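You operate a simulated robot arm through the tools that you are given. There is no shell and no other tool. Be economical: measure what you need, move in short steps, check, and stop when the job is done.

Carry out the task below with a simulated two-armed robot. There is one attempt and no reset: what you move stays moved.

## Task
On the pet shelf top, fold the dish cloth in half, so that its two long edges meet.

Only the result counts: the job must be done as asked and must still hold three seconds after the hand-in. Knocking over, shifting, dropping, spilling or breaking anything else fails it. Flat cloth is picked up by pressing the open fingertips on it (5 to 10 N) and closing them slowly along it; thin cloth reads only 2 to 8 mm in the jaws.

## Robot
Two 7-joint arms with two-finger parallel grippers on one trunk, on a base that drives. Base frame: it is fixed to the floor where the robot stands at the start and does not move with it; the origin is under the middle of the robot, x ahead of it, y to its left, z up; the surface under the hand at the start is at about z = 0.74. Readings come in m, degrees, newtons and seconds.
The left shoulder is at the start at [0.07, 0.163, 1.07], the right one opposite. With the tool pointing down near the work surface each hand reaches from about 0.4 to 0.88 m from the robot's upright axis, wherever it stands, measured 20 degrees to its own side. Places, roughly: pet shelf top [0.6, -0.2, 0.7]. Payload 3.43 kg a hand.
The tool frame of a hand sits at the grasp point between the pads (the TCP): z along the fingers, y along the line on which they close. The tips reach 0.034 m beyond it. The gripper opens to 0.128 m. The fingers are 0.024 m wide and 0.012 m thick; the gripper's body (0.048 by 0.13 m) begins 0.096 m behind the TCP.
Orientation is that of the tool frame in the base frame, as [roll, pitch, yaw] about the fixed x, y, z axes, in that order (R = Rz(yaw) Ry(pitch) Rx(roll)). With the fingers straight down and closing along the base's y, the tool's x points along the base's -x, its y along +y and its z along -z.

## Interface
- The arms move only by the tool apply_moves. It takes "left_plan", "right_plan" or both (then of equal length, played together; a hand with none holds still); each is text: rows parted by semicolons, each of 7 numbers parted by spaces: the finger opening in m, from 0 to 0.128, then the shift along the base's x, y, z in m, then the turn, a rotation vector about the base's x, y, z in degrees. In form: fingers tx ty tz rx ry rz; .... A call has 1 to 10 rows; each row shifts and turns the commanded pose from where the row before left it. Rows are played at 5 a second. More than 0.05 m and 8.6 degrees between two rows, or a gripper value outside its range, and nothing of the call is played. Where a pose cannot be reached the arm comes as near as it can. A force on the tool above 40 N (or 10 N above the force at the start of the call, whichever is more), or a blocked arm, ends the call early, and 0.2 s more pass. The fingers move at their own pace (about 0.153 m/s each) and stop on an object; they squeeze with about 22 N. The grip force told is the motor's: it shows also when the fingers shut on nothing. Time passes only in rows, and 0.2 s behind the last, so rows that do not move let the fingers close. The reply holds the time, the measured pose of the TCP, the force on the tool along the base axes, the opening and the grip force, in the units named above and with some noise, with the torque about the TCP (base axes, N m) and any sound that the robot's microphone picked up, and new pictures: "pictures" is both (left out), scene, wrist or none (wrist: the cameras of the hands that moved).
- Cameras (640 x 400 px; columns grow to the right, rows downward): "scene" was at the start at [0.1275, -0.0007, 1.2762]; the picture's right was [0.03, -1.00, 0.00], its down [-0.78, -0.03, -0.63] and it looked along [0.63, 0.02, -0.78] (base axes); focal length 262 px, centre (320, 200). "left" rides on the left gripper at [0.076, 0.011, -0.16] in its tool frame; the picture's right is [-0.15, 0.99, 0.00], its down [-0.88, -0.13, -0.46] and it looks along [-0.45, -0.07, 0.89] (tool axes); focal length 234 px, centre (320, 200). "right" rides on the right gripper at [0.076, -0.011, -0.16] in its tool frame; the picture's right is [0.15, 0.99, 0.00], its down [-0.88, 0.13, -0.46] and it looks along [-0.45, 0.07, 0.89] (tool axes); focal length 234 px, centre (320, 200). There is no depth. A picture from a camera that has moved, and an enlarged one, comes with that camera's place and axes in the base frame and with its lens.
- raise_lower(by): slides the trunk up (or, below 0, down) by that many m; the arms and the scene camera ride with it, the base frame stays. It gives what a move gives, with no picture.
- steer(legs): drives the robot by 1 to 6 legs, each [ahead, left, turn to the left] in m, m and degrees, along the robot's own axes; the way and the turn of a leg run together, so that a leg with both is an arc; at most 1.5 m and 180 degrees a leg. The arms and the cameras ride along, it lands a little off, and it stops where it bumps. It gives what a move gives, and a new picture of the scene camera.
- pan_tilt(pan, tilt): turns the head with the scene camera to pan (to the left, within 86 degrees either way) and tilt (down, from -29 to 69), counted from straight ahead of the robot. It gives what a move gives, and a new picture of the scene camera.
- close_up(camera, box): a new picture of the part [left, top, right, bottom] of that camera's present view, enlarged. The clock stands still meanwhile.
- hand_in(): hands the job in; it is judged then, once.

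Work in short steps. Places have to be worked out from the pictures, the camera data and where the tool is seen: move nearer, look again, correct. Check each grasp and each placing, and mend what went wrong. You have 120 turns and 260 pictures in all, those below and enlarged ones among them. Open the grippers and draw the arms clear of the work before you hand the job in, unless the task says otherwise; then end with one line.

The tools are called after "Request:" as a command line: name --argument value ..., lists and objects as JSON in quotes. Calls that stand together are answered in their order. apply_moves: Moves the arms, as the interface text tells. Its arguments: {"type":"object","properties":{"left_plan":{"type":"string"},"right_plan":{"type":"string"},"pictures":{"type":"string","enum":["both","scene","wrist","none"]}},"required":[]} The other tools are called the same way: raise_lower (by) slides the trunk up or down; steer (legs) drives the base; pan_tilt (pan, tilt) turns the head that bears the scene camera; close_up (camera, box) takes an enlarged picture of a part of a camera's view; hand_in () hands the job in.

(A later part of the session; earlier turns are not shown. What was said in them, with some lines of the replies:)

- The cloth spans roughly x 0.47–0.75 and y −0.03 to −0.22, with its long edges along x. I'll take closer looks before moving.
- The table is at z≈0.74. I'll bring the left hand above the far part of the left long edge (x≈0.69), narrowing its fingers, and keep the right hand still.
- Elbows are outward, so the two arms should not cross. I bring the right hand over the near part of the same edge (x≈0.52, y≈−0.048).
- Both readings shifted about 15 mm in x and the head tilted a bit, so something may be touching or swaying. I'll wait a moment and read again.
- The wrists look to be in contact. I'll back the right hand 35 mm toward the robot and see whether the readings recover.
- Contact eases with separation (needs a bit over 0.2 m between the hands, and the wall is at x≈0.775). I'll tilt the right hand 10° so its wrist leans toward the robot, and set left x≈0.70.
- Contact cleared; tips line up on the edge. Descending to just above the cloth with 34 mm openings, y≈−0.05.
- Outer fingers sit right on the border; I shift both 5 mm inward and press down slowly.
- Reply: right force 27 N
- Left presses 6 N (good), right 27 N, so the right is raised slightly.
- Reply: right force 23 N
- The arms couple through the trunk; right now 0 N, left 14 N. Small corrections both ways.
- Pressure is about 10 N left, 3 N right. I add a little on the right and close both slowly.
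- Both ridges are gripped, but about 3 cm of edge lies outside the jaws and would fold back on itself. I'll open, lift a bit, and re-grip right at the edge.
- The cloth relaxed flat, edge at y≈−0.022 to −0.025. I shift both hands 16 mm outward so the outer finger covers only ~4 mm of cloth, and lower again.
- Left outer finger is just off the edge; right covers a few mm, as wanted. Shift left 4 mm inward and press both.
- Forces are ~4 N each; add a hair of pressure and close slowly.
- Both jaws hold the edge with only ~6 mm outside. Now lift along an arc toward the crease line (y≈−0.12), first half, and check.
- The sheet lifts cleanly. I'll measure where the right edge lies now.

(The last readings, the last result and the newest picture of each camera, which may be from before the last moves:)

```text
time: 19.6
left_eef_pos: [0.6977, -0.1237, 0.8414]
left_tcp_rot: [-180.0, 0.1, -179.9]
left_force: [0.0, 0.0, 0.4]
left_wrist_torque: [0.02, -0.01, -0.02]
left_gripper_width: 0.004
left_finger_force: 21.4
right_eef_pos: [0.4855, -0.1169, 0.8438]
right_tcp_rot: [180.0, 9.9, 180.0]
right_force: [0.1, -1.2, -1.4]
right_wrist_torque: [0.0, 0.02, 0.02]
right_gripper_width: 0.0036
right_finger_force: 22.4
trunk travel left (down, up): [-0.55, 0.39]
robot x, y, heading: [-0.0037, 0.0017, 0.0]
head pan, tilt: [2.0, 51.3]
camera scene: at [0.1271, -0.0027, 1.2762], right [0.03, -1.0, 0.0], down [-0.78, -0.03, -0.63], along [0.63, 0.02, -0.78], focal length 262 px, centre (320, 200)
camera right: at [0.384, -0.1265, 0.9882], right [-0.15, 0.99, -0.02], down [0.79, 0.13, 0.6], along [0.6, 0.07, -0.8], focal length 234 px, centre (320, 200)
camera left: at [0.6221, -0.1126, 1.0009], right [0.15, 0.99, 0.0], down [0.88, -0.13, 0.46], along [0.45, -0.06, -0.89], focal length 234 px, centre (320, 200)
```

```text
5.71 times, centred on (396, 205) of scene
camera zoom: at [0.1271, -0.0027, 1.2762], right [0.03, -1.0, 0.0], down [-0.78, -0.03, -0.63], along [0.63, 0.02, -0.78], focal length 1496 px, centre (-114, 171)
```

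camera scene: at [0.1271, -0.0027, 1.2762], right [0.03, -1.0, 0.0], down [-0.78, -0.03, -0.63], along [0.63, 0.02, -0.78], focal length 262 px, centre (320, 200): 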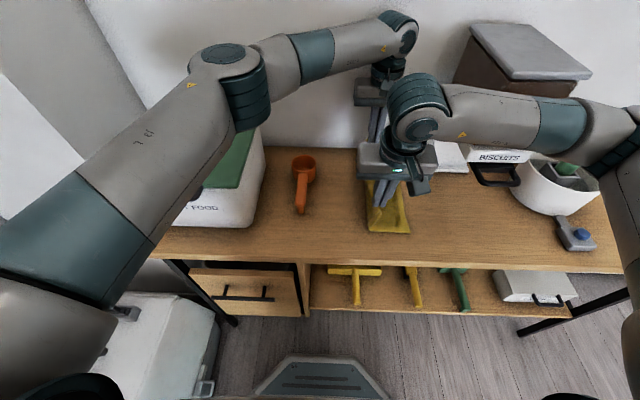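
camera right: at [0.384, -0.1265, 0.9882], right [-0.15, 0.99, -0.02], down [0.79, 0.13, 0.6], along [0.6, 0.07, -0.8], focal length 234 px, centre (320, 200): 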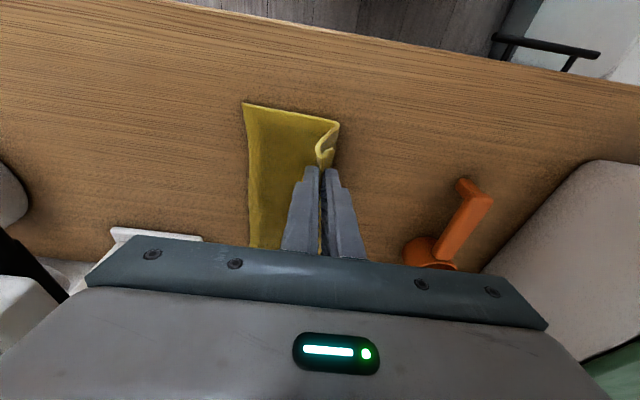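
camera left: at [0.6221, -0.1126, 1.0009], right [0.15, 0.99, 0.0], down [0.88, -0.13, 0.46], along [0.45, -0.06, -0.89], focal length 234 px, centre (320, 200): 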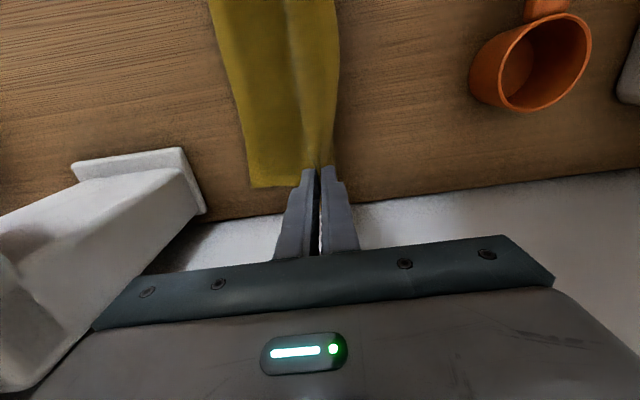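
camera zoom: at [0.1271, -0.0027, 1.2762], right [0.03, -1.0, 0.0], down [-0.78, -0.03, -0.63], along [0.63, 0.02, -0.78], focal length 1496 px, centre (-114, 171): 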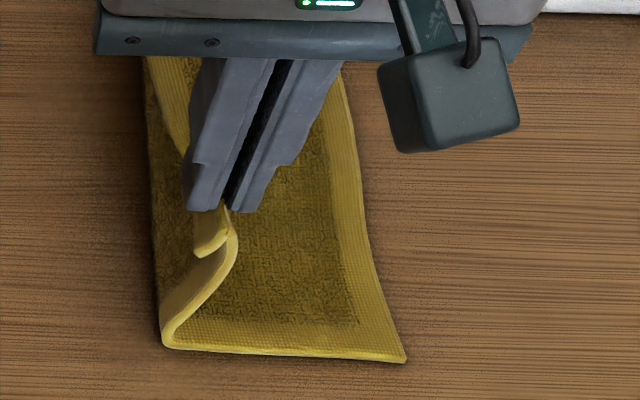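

The cloth slid ~13 mm left: crease now at y≈−0.108 and right edge at y≈−0.207 — a good half. I carry the gripped edge over and down to y≈−0.178.

Request:
apply_moves --right_plan "0 0 -0.0165 -0.003 0 0 0; 0 0 -0.0155 -0.008 0 0 0; 0 0 -0.013 -0.013 0 0 0; 0 0 -0.010 -0.016 0 0 0; 0 0 -0.006 -0.014 0 0 0" --left_plan "0 0 -0.015 -0.003 0 0 0; 0 0 -0.0142 -0.008 0 0 0; 0 0 -0.0117 -0.013 0 0 0; 0 0 -0.009 -0.016 0 0 0; 0 0 -0.005 -0.014 0 0 0"

Request:
close_up --camera "scene" --box '[340, 165, 452, 235]'

```text
time: 20.8
left_eef_pos: [0.6983, -0.1752, 0.7909]
left_tcp_rot: [180.0, 0.0, -179.9]
left_force: [0.0, 0.1, 0.9]
left_wrist_torque: [0.0, 0.01, -0.03]
left_gripper_width: 0.0041
left_finger_force: 22.6
right_eef_pos: [0.4855, -0.1739, 0.7881]
right_tcp_rot: [-179.9, 10.1, 180.0]
right_force: [0.7, 0.8, 0.5]
right_wrist_torque: [0.02, 0.0, 0.0]
right_gripper_width: 0.0037
right_finger_force: 22.3
trunk travel left (down, up): [-0.55, 0.39]
robot x, y, heading: [-0.0013, 0.0, 0.2]
head pan, tilt: [2.0, 51.3]
camera scene: at [0.1274, -0.0012, 1.2763], right [0.03, -1.0, 0.0], down [-0.78, -0.03, -0.63], along [0.63, 0.02, -0.78], focal length 262 px, centre (320, 200)
camera right: at [0.3834, -0.1831, 0.9325], right [-0.14, 0.99, -0.02], down [0.79, 0.13, 0.6], along [0.6, 0.07, -0.8], focal length 234 px, centre (320, 200)
camera left: at [0.6209, -0.1641, 0.9495], right [0.15, 0.99, 0.0], down [0.88, -0.13, 0.46], along [0.45, -0.07, -0.89], focal length 234 px, centre (320, 200)
```

scene: 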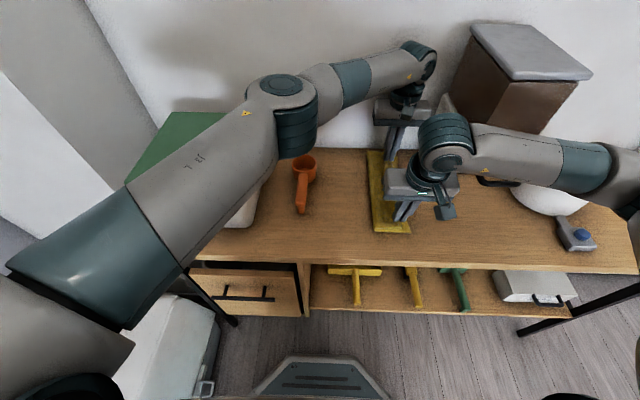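
right: 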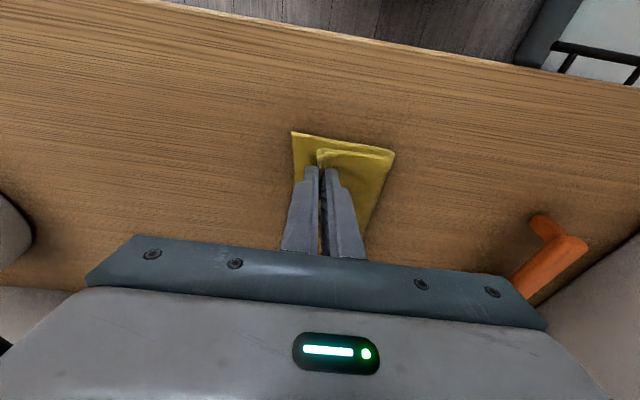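
left: 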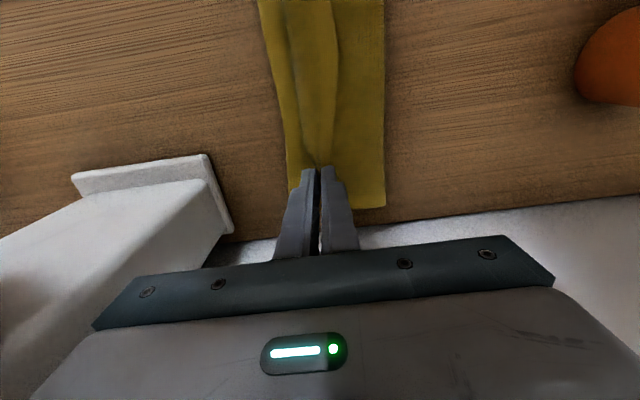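

```text
5.71 times, centred on (396, 200) of scene
camera zoom: at [0.1274, -0.0012, 1.2763], right [0.03, -1.0, 0.0], down [-0.78, -0.03, -0.63], along [0.63, 0.02, -0.78], focal length 1496 px, centre (-114, 200)
```

zoom: 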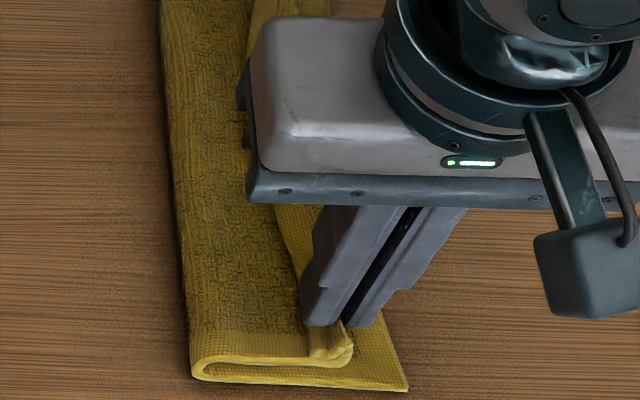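

The edge is over, just short of the right edge. I open slightly and lift to see how the cloth relaxes.

Request:
apply_moves --right_plan "0.006 0 0 0 0 0 0; 0.012 0 0 0 0 0 0; 0.02 0 0 0.002 0 0 0; 0.02 0 0 0.01 0 0 0; 0.02 0 0 0.02 0 0 0; 0.02 0 0 0.02 0 0 0" --left_plan "0.006 0 0 0 0 0 0; 0.012 0 0 0 0 0 0; 0.02 0 0 0.002 0 0 0; 0.02 0 0 0.01 0 0 0; 0.02 0 0 0.02 0 0 0; 0.02 0 0 0.02 0 0 0"

Request:
close_up --camera "scene" --box '[340, 165, 452, 235]'

```text
time: 22.2
left_eef_pos: [0.6955, -0.175, 0.8432]
left_tcp_rot: [180.0, 0.0, -179.9]
left_force: [0.1, -0.1, 0.3]
left_wrist_torque: [0.0, 0.0, 0.02]
left_gripper_width: 0.0199
left_finger_force: 0.1
right_eef_pos: [0.4842, -0.174, 0.8411]
right_tcp_rot: [-180.0, 10.0, 180.0]
right_force: [-0.3, -0.9, 0.4]
right_wrist_torque: [0.0, 0.0, 0.02]
right_gripper_width: 0.0197
right_finger_force: 0.0
trunk travel left (down, up): [-0.55, 0.39]
robot x, y, heading: [0.0014, -0.0013, -0.1]
head pan, tilt: [2.0, 51.3]
camera scene: at [0.1269, -0.0006, 1.2762], right [0.03, -1.0, 0.0], down [-0.78, -0.03, -0.63], along [0.63, 0.02, -0.78], focal length 262 px, centre (320, 200)
camera right: at [0.3827, -0.1836, 0.9862], right [-0.14, 0.99, -0.03], down [0.79, 0.13, 0.6], along [0.6, 0.07, -0.8], focal length 234 px, centre (320, 200)
camera left: at [0.6194, -0.1644, 1.0024], right [0.15, 0.99, 0.0], down [0.88, -0.13, 0.46], along [0.45, -0.07, -0.89], focal length 234 px, centre (320, 200)
```

scene: 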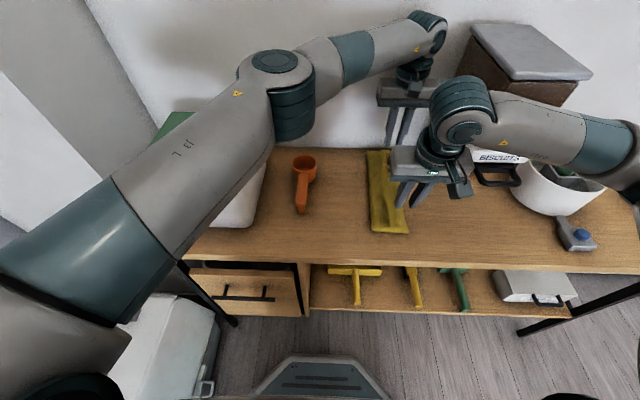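
right: 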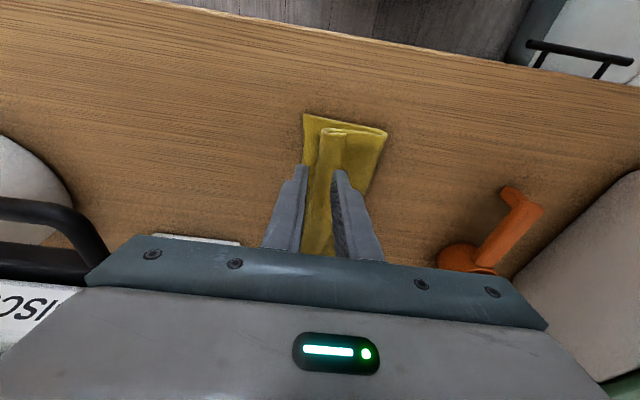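
left: 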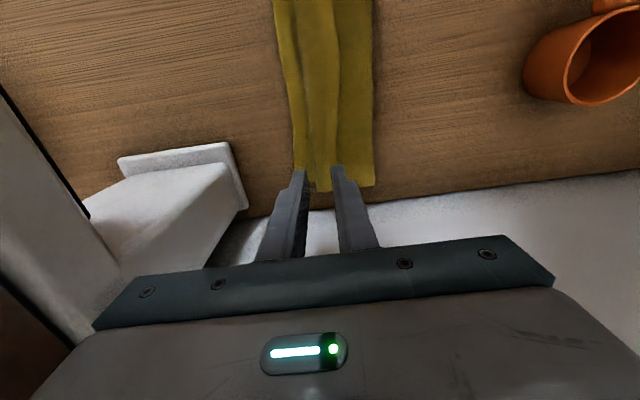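

```text
5.71 times, centred on (396, 200) of scene
camera zoom: at [0.1269, -0.0006, 1.2762], right [0.03, -1.0, 0.0], down [-0.78, -0.03, -0.63], along [0.63, 0.02, -0.78], focal length 1496 px, centre (-114, 200)
```

zoom: 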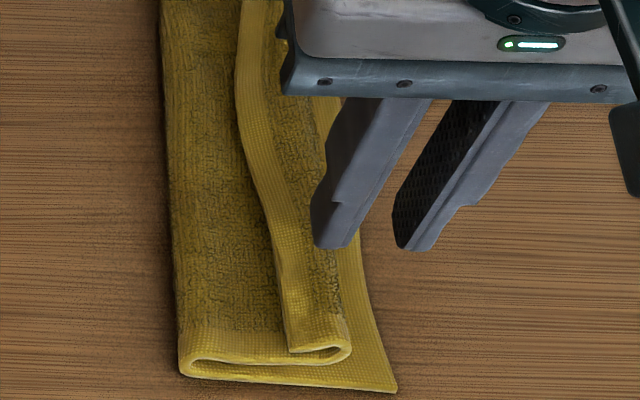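

As feared, ~3 cm of the edge (free edge at y≈−0.157, bend at −0.187) is folded back on top. I'll close the fingers, place them just left of the free edge, and push it to the right so the roll-back unrolls.

Request:
apply_moves --right_plan "0 0 0.02 0 0 0 0; 0 0 0.02 0 0 0 0; 0 0 0 -0.02 0 0 0; 0 0 0 -0.02 0 0 0; 0 0 0 -0.013 0 0 0; 0 0 0 0 0 0 0" --left_plan "0 0 0.02 0 0 0 0; 0 0 0.02 0 0 0 0; 0 0 0 -0.02 0 0 0; 0 0 0 -0.02 0 0 0; 0 0 0 -0.015 0 0 0; 0 0 0 0 0 0 0"

Request:
close_up --camera "scene" --box '[340, 165, 452, 235]'

```text
time: 23.6
left_eef_pos: [0.698, -0.134, 0.7841]
left_tcp_rot: [-180.0, 0.0, -180.0]
left_force: [-0.5, 0.1, 0.8]
left_wrist_torque: [-0.01, -0.01, -0.02]
left_gripper_width: 0.0002
left_finger_force: 22.0
right_eef_pos: [0.4861, -0.1335, 0.7878]
right_tcp_rot: [-180.0, 10.0, 180.0]
right_force: [-0.2, 0.4, 0.0]
right_wrist_torque: [0.02, 0.01, 0.01]
right_gripper_width: 0.0
right_finger_force: 21.8
trunk travel left (down, up): [-0.55, 0.39]
robot x, y, heading: [0.0042, 0.0008, 0.0]
head pan, tilt: [2.0, 51.3]
camera scene: at [0.1273, -0.0005, 1.2762], right [0.03, -1.0, 0.0], down [-0.78, -0.03, -0.63], along [0.63, 0.02, -0.78], focal length 262 px, centre (320, 200)
camera right: at [0.384, -0.1437, 0.9327], right [-0.14, 0.99, -0.03], down [0.79, 0.13, 0.6], along [0.6, 0.07, -0.8], focal length 234 px, centre (320, 200)
camera left: at [0.6219, -0.1229, 0.9435], right [0.15, 0.99, 0.0], down [0.88, -0.13, 0.46], along [0.45, -0.07, -0.89], focal length 234 px, centre (320, 200)
```

scene: 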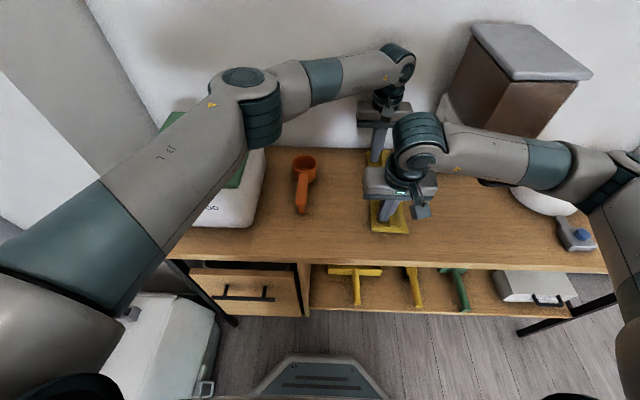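
right: 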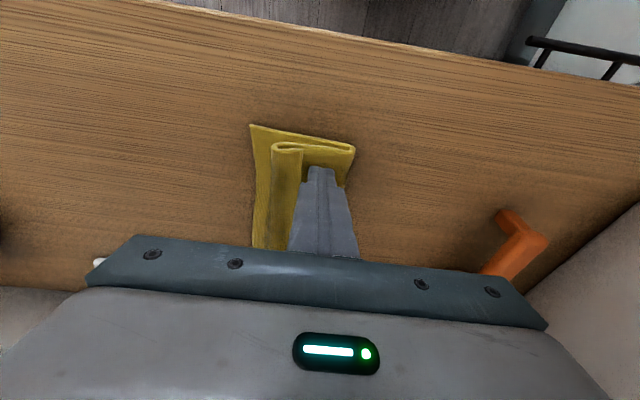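
left: 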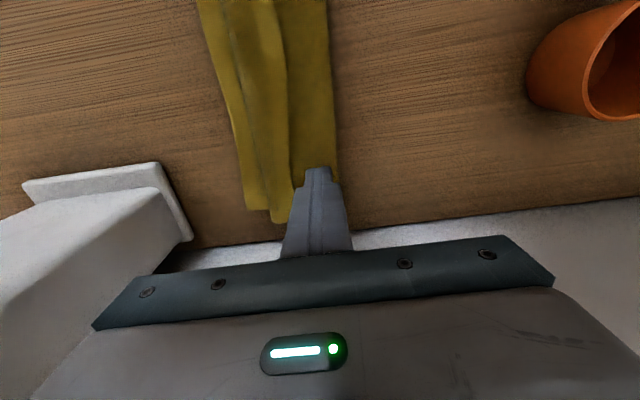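

```text
5.71 times, centred on (396, 200) of scene
camera zoom: at [0.1273, -0.0005, 1.2762], right [0.03, -1.0, 0.0], down [-0.78, -0.03, -0.63], along [0.63, 0.02, -0.78], focal length 1496 px, centre (-114, 200)
```

zoom: 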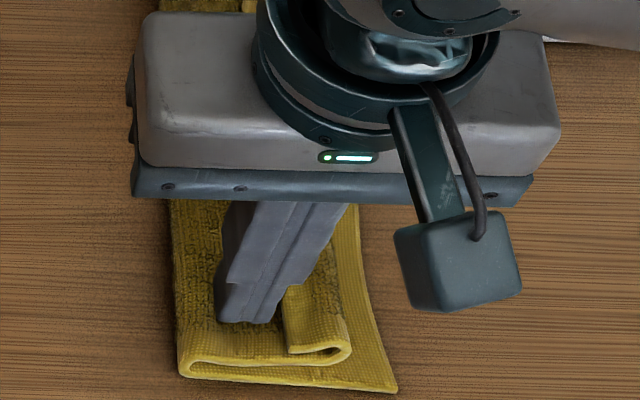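

Fingers sit just left of the free edge. Lower until the touch is felt.

Request:
apply_moves --right_plan "0 0 0 -0.003 0 0 0; 0 0 0 -0.001 0 0 0; 0 0 0 0 0 0 0" --left_plan "0 0 0 -0.001 0 0 0; 0 0 0 -0.001 0 0 0; 0 0 0 0 0 0 0" --pictures "none"

```text
time: 24.4
left_eef_pos: [0.6984, -0.1347, 0.7826]
left_tcp_rot: [180.0, 0.0, -179.8]
left_force: [-0.2, -0.2, 2.2]
left_wrist_torque: [0.01, 0.0, 0.02]
left_gripper_width: 0.0
left_finger_force: 22.0
right_eef_pos: [0.4864, -0.1333, 0.784]
right_tcp_rot: [180.0, 10.0, 179.9]
right_force: [-0.6, -0.6, 0.9]
right_wrist_torque: [-0.02, 0.0, 0.02]
right_gripper_width: 0.0
right_finger_force: 21.7
trunk travel left (down, up): [-0.55, 0.39]
robot x, y, heading: [0.0015, -0.002, -0.1]
head pan, tilt: [2.0, 51.3]
```

Light touch. Now push to the right in small steps (25 mm first) and look.

Request:
apply_moves --right_plan "0 0 -0.006 0 0 0 0; 0 0 -0.006 0 0 0 0; 0 0 -0.006 0 0 0 0; 0 0 -0.006 0 0 0 0; 0 0 -0.006 0 0 0 0" --left_plan "0 0 -0.006 0 0 0 0; 0 0 -0.006 0 0 0 0; 0 0 -0.006 0 0 0 0; 0 0 -0.006 0 0 0 0; 0 0 -0.006 0 0 0 0" --pictures "wrist"

Request:
close_up --camera "scene" --box '[340, 165, 452, 235]'

```text
time: 25.6
left_eef_pos: [0.6976, -0.1641, 0.783]
left_tcp_rot: [-180.0, 0.1, -179.8]
left_force: [1.0, 0.5, 0.6]
left_wrist_torque: [0.04, 0.0, 0.01]
left_gripper_width: 0.0
left_finger_force: 21.9
right_eef_pos: [0.4862, -0.1649, 0.7849]
right_tcp_rot: [180.0, 10.0, -180.0]
right_force: [0.4, 0.8, 1.2]
right_wrist_torque: [0.02, -0.02, 0.0]
right_gripper_width: 0.0
right_finger_force: 21.9
trunk travel left (down, up): [-0.55, 0.39]
robot x, y, heading: [0.0027, -0.0017, 0.3]
head pan, tilt: [2.0, 51.3]
camera right: at [0.3843, -0.1748, 0.9284], right [-0.14, 0.99, -0.02], down [0.79, 0.13, 0.6], along [0.6, 0.07, -0.8], focal length 234 px, centre (320, 200)
camera left: at [0.6212, -0.1538, 0.9429], right [0.15, 0.99, 0.0], down [0.88, -0.13, 0.46], along [0.45, -0.07, -0.89], focal length 234 px, centre (320, 200)
```

right: 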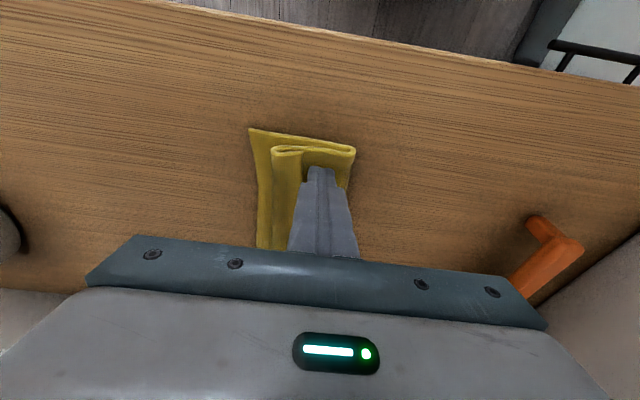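
left: 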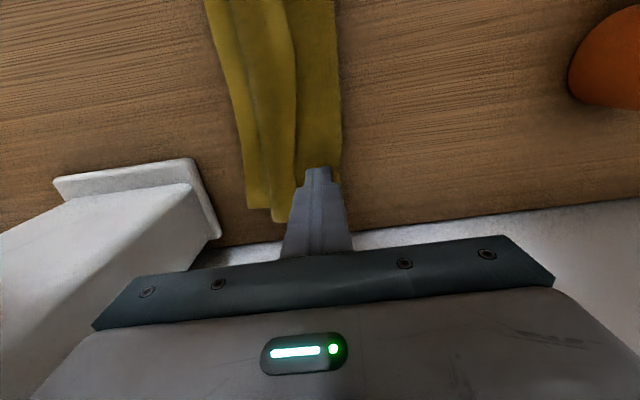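

```text
5.71 times, centred on (396, 200) of scene
camera zoom: at [0.1272, -0.0013, 1.2762], right [0.03, -1.0, 0.0], down [-0.78, -0.03, -0.63], along [0.63, 0.02, -0.78], focal length 1496 px, centre (-114, 200)
```

zoom: 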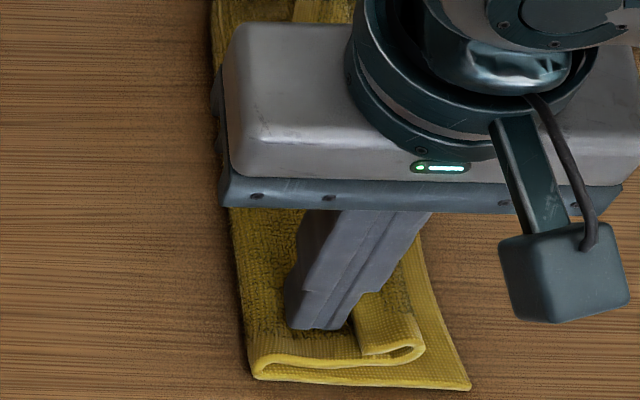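

The whole cloth slid instead (table friction is low): crease now ≈−0.145, free edge ≈−0.187. Better idea: press on the strip with the closed fingers, keep the left finger still as a hold, and open the right finger rightward to push the flap (hand moves right at half the opening rate). First tilt 2° so the left finger bears, and press.

Request:
apply_moves --right_plan "0 0 0 0 -2 0 0; 0 0 0 -0.002 0 0 0; 0 0 0 0 0 0 0" --left_plan "0 0 0 0 -2 0 0; 0 0 0 -0.001 0 0 0; 0 0 0 0 0 0 0" --pictures "none"

```text
time: 26.4
left_eef_pos: [0.6978, -0.1644, 0.7832]
left_tcp_rot: [-178.0, 0.0, -179.8]
left_force: [0.1, 0.3, 2.1]
left_wrist_torque: [0.05, 0.0, 0.01]
left_gripper_width: 0.0005
left_finger_force: 21.9
right_eef_pos: [0.4876, -0.165, 0.7828]
right_tcp_rot: [-177.9, 10.0, -179.6]
right_force: [0.1, -0.7, 1.6]
right_wrist_torque: [0.0, 0.0, -0.03]
right_gripper_width: 0.0
right_finger_force: 21.7
trunk travel left (down, up): [-0.55, 0.39]
robot x, y, heading: [0.0005, 0.0013, 0.1]
head pan, tilt: [2.0, 51.3]
```

Request:
apply_moves --right_plan "0 0 0 -0.0015 0 0 0; 0 0 0 -0.001 0 0 0; 0 0 0 0 0 0 0" --left_plan "0 0 0 -0.0015 0 0 0; 0 0 0 -0.001 0 0 0; 0 0 0 0 0 0 0" --pictures "none"

```text
time: 27.2
left_eef_pos: [0.6988, -0.1645, 0.7793]
left_tcp_rot: [-178.0, 0.0, -179.8]
left_force: [-0.8, 0.7, 9.7]
left_wrist_torque: [0.07, 0.01, 0.01]
left_gripper_width: 0.0
left_finger_force: 21.8
right_eef_pos: [0.4853, -0.1641, 0.7815]
right_tcp_rot: [-178.0, 10.1, -179.7]
right_force: [2.4, -0.9, 6.6]
right_wrist_torque: [-0.01, -0.05, 0.03]
right_gripper_width: 0.0001
right_finger_force: 22.7
trunk travel left (down, up): [-0.55, 0.39]
robot x, y, heading: [-0.001, -0.0031, 0.1]
head pan, tilt: [2.0, 51.3]
```

Pressing 10 N and 7 N. Now open gradually with the hand following, keeping the left finger stationary.

Request:
apply_moves --right_plan "0.006 0 -0.003 0 0 0 0; 0.012 0 -0.003 0.0001 0 0 0; 0.018 0 -0.003 0.0001 0 0 0; 0.024 0 -0.003 0.0001 0 0 0; 0.03 0 -0.003 0.0001 0 0 0; 0.036 0 -0.003 0.0001 0 0 0; 0.036 0 0 0 0 0 0" --left_plan "0.006 0 -0.003 0 0 0 0; 0.012 0 -0.003 0.0001 0 0 0; 0.018 0 -0.003 0.0001 0 0 0; 0.024 0 -0.003 0.0001 0 0 0; 0.03 0 -0.003 0.0001 0 0 0; 0.036 0 -0.003 0.0001 0 0 0; 0.036 0 0 0 0 0 0" --pictures "wrist"

Request:
close_up --camera "scene" --box '[340, 165, 452, 235]'

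```text
time: 28.8
left_eef_pos: [0.6986, -0.1825, 0.7831]
left_tcp_rot: [-177.9, 0.1, -179.9]
left_force: [-0.6, 0.6, 3.7]
left_wrist_torque: [0.1, 0.02, 0.06]
left_gripper_width: 0.0355
left_finger_force: 0.1
right_eef_pos: [0.4858, -0.1818, 0.7813]
right_tcp_rot: [-178.0, 10.1, -179.6]
right_force: [1.0, 4.9, 16.7]
right_wrist_torque: [0.46, 0.05, -0.05]
right_gripper_width: 0.0351
right_finger_force: 0.1
trunk travel left (down, up): [-0.55, 0.39]
robot x, y, heading: [-0.0016, -0.0023, 0.0]
head pan, tilt: [2.0, 51.3]
camera right: at [0.3827, -0.1865, 0.9251], right [-0.15, 0.99, -0.06], down [0.79, 0.15, 0.6], along [0.6, 0.04, -0.8], focal length 234 px, centre (320, 200)
camera left: at [0.6213, -0.1653, 0.9404], right [0.14, 0.99, -0.04], down [0.88, -0.11, 0.46], along [0.45, -0.1, -0.89], focal length 234 px, centre (320, 200)
```

right: 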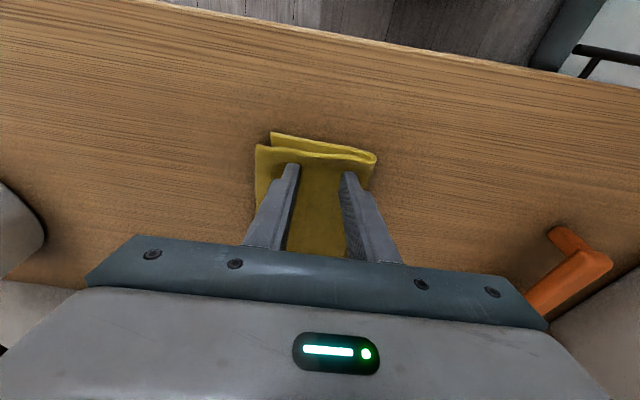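
left: 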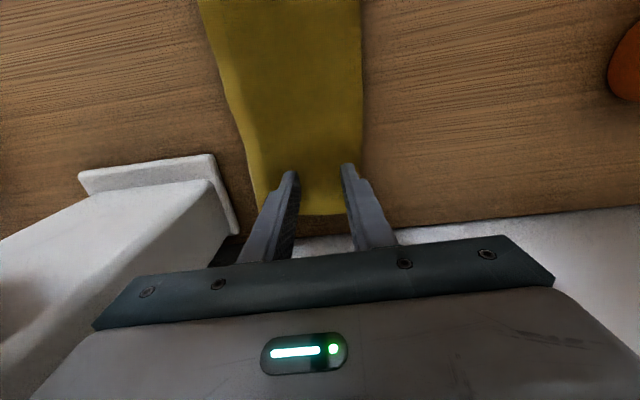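

```text
5.71 times, centred on (396, 200) of scene
camera zoom: at [0.1257, 0.0004, 1.2765], right [0.03, -1.0, 0.0], down [-0.78, -0.03, -0.63], along [0.63, 0.02, -0.78], focal length 1496 px, centre (-114, 200)
```

zoom: 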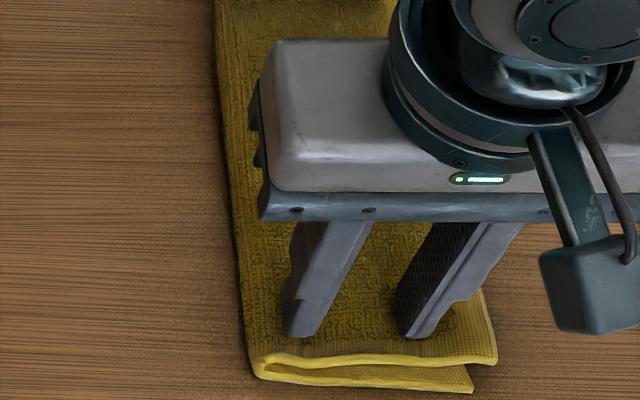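

It unrolled completely. Lift both hands clear and inspect the edges.

Request:
apply_moves --right_plan "0.036 0 0 0.01 0 0 0; 0.036 0 0 0.02 0 0 0; 0.036 0 0 0.03 0 0 0; 0.036 -0.03 0 0.04 0 0 0; 0.036 -0.04 0 0.04 0 0 0; 0.036 -0.04 0 0.03 0 0 0; 0.036 -0.03 -0.03 0.0 0 0 0; 0.036 -0.03 -0.04 0.0 0 0 0" --left_plan "0.036 0 0 0.01 0 0 0; 0.036 0 0 0.02 0 0 0; 0.036 0 0 0.03 0 0 0; 0.036 0 0.01 0.03 0 0 0; 0.036 0 0.03 0.03 0 0 0; 0.036 0 0.04 0 0 0 0; 0.036 0 0.04 0 0 0 0; 0.036 0 0.04 0 0 0 0"

Request:
close_up --camera "scene" --box '[332, 145, 460, 225]'

Request:
close_up --camera "scene" --box '[340, 170, 452, 240]'

```text
refused: row 5 steps farther than a row can; nothing moved
```

```text
5.00 times, centred on (396, 185) of scene
camera zoom: at [0.1257, 0.0004, 1.2765], right [0.03, -1.0, 0.0], down [-0.78, -0.03, -0.63], along [0.63, 0.02, -0.78], focal length 1309 px, centre (-60, 275)
```

zoom: 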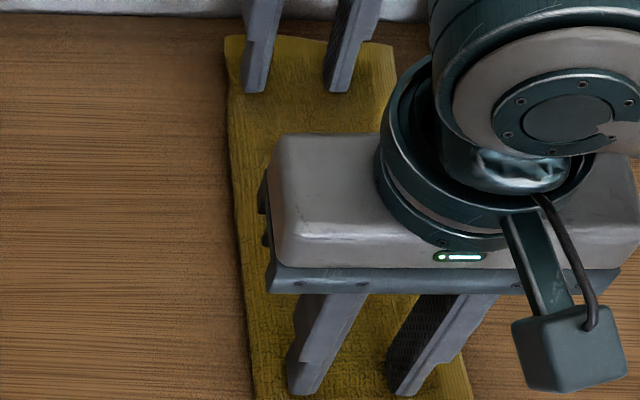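

```text
5.71 times, centred on (396, 205) of scene
camera zoom: at [0.1257, 0.0004, 1.2765], right [0.03, -1.0, 0.0], down [-0.78, -0.03, -0.63], along [0.63, 0.02, -0.78], focal length 1496 px, centre (-114, 171)
```

zoom: 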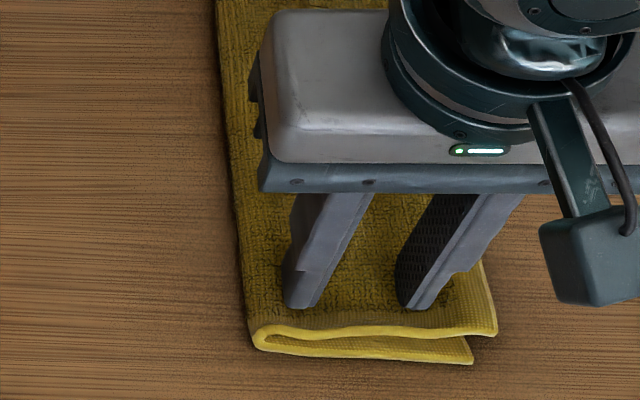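

Retrying the retreat with shorter steps.

Request:
apply_moves --right_plan "0.036 0 0 0.01 0 0 0; 0.036 0 0 0.02 0 0 0; 0.036 0 0 0.03 0 0 0; 0.036 -0.02 0 0.03 0 0 0; 0.036 -0.03 0 0.03 0 0 0; 0.036 -0.03 0 0.03 0 0 0; 0.036 -0.02 -0.04 0.0 0 0 0; 0.036 0 -0.045 0.0 0 0 0; 0.036 0 -0.045 0.0 0 0 0" --left_plan "0.036 0 0 0.01 0 0 0; 0.036 0 0 0.02 0 0 0; 0.036 0 0 0.03 0 0 0; 0.036 0 0.01 0.03 0 0 0; 0.036 0 0.03 0.03 0 0 0; 0.036 0 0.04 0 0 0 0; 0.036 0 0.04 0 0 0 0; 0.036 0 0.04 0 0 0 0; 0.036 0 0.02 0 0 0 0"

Request:
close_up --camera "scene" --box '[332, 145, 460, 225]'

Request:
close_up --camera "scene" --box '[340, 170, 452, 240]'

```text
time: 30.8
left_eef_pos: [0.6975, -0.0016, 0.8976]
left_tcp_rot: [-178.1, 0.1, -180.0]
left_force: [0.7, -0.7, -0.1]
left_wrist_torque: [0.01, -0.01, 0.0]
left_gripper_width: 0.036
left_finger_force: 0.0
right_eef_pos: [0.4039, -0.3092, 0.9342]
right_tcp_rot: [-178.0, 10.0, -179.6]
right_force: [-0.1, -0.3, 0.5]
right_wrist_torque: [0.01, 0.02, 0.02]
right_gripper_width: 0.0361
right_finger_force: 0.0
right hand out of reach, approached as far as the arm can: row 7
trunk travel left (down, up): [-0.55, 0.39]
robot x, y, heading: [0.0036, 0.0018, 0.1]
head pan, tilt: [2.0, 51.3]
camera scene: at [0.1266, -0.0022, 1.2763], right [0.03, -1.0, 0.0], down [-0.78, -0.03, -0.63], along [0.63, 0.02, -0.78], focal length 262 px, centre (320, 200)
camera right: at [0.3021, -0.3147, 1.0786], right [-0.14, 0.99, -0.06], down [0.79, 0.15, 0.6], along [0.6, 0.04, -0.8], focal length 234 px, centre (320, 200)
camera left: at [0.6211, 0.0142, 1.057], right [0.15, 0.99, -0.03], down [0.88, -0.11, 0.46], along [0.45, -0.1, -0.89], focal length 234 px, centre (320, 200)
```

scene: 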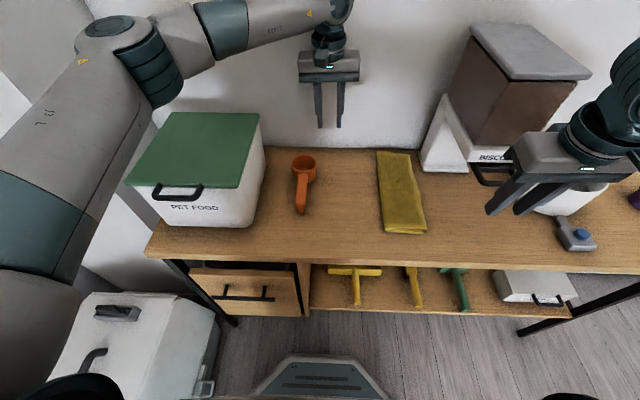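
right: 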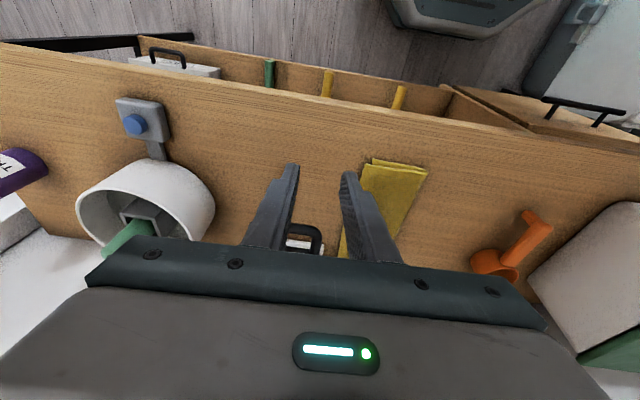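
left: 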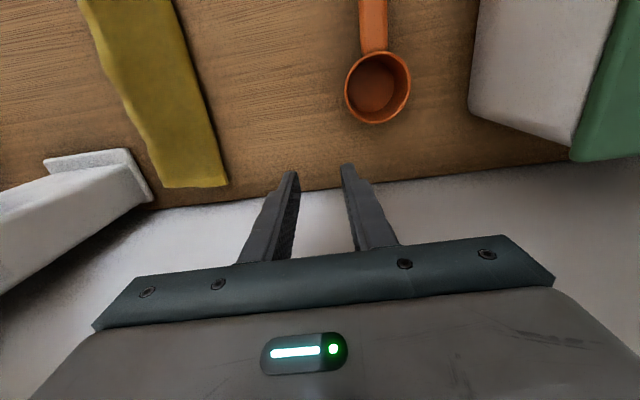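

```text
5.00 times, centred on (396, 185) of scene
camera zoom: at [0.1266, -0.0022, 1.2763], right [0.03, -1.0, 0.0], down [-0.78, -0.03, -0.63], along [0.63, 0.02, -0.78], focal length 1309 px, centre (-60, 275)
```

zoom: 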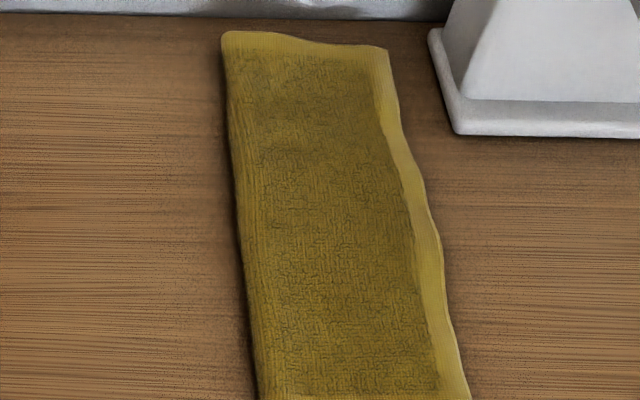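

```text
5.71 times, centred on (396, 205) of scene
camera zoom: at [0.1266, -0.0022, 1.2763], right [0.03, -1.0, 0.0], down [-0.78, -0.03, -0.63], along [0.63, 0.02, -0.78], focal length 1496 px, centre (-114, 171)
```

zoom: 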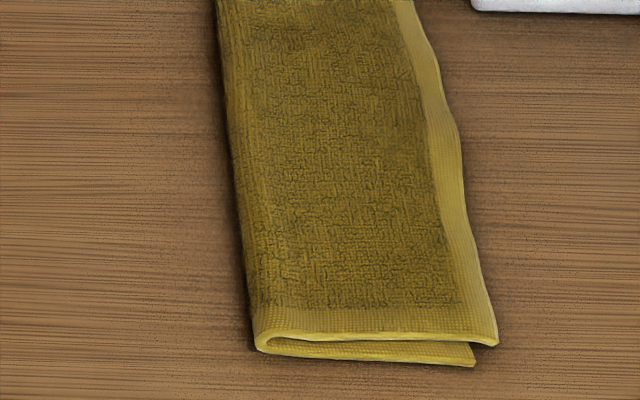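

The fold is nice. The upper edge seems to overhang the lower by some mm at the near end; I'll look from the right-hand camera to judge.

Request:
close_up --camera "right" --box '[330, 140, 450, 215]'

Request:
close_up --camera "left" --box '[60, 0, 260, 125]'

Request:
close_up --camera "left" --box '[120, 110, 248, 190]'

```text
5.33 times, centred on (390, 178) of right
camera zoom: at [0.3021, -0.3147, 1.0786], right [-0.14, 0.99, -0.06], down [0.79, 0.15, 0.6], along [0.6, 0.04, -0.8], focal length 1249 px, centre (-53, 320)
```

zoom: 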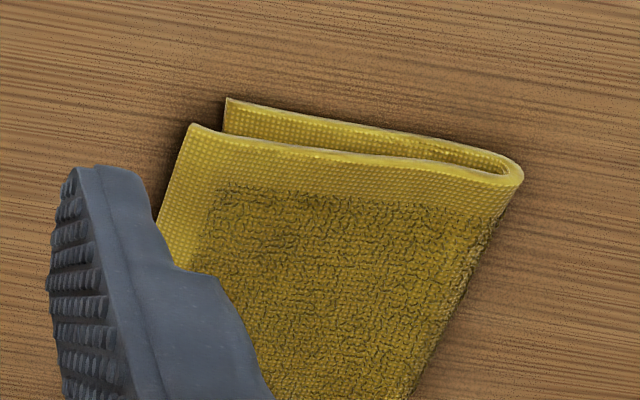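

```text
3.20 times, centred on (160, 62) of left
camera zoom: at [0.6211, 0.0142, 1.057], right [0.15, 0.99, -0.03], down [0.88, -0.11, 0.46], along [0.45, -0.1, -0.89], focal length 749 px, centre (832, 640)
```

zoom: 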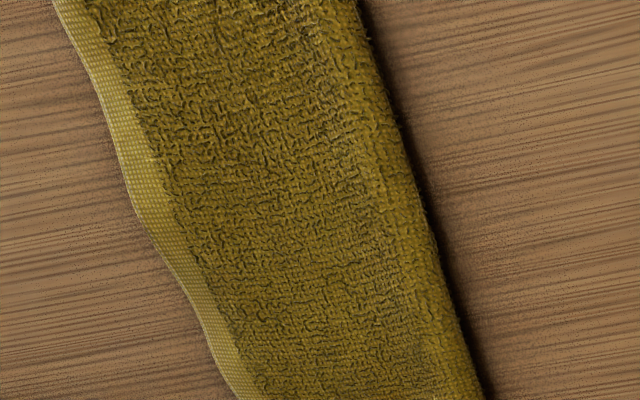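

```text
5.00 times, centred on (184, 150) of left
camera zoom: at [0.6211, 0.0142, 1.057], right [0.15, 0.99, -0.03], down [0.88, -0.11, 0.46], along [0.45, -0.1, -0.89], focal length 1171 px, centre (1000, 450)
```

zoom: 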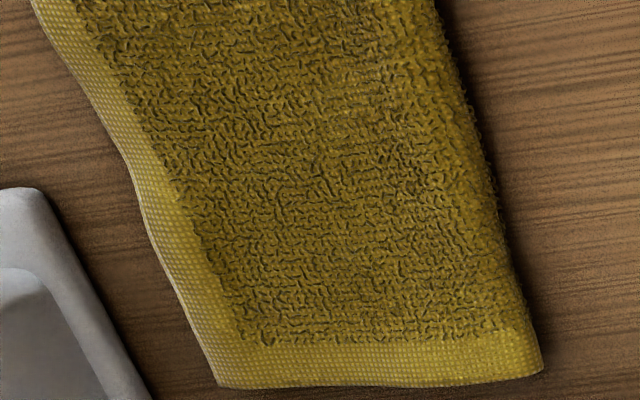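

The upper edge meets the lower edge to within about 8 mm (widths: upper ≈0.096–0.100 m, lower ≈0.092–0.096 m). The cloth lies flat, nothing else has moved, and the hands are empty and clear, so I hand in.

Request:
hand_in

```text
The job is handed in.
```

The dish cloth is folded in half on the pet shelf top with its long edges meeting to within about 8 mm by my estimate from the pictures, it sits a few centimetres right of where it started, and I saw nothing else moved.
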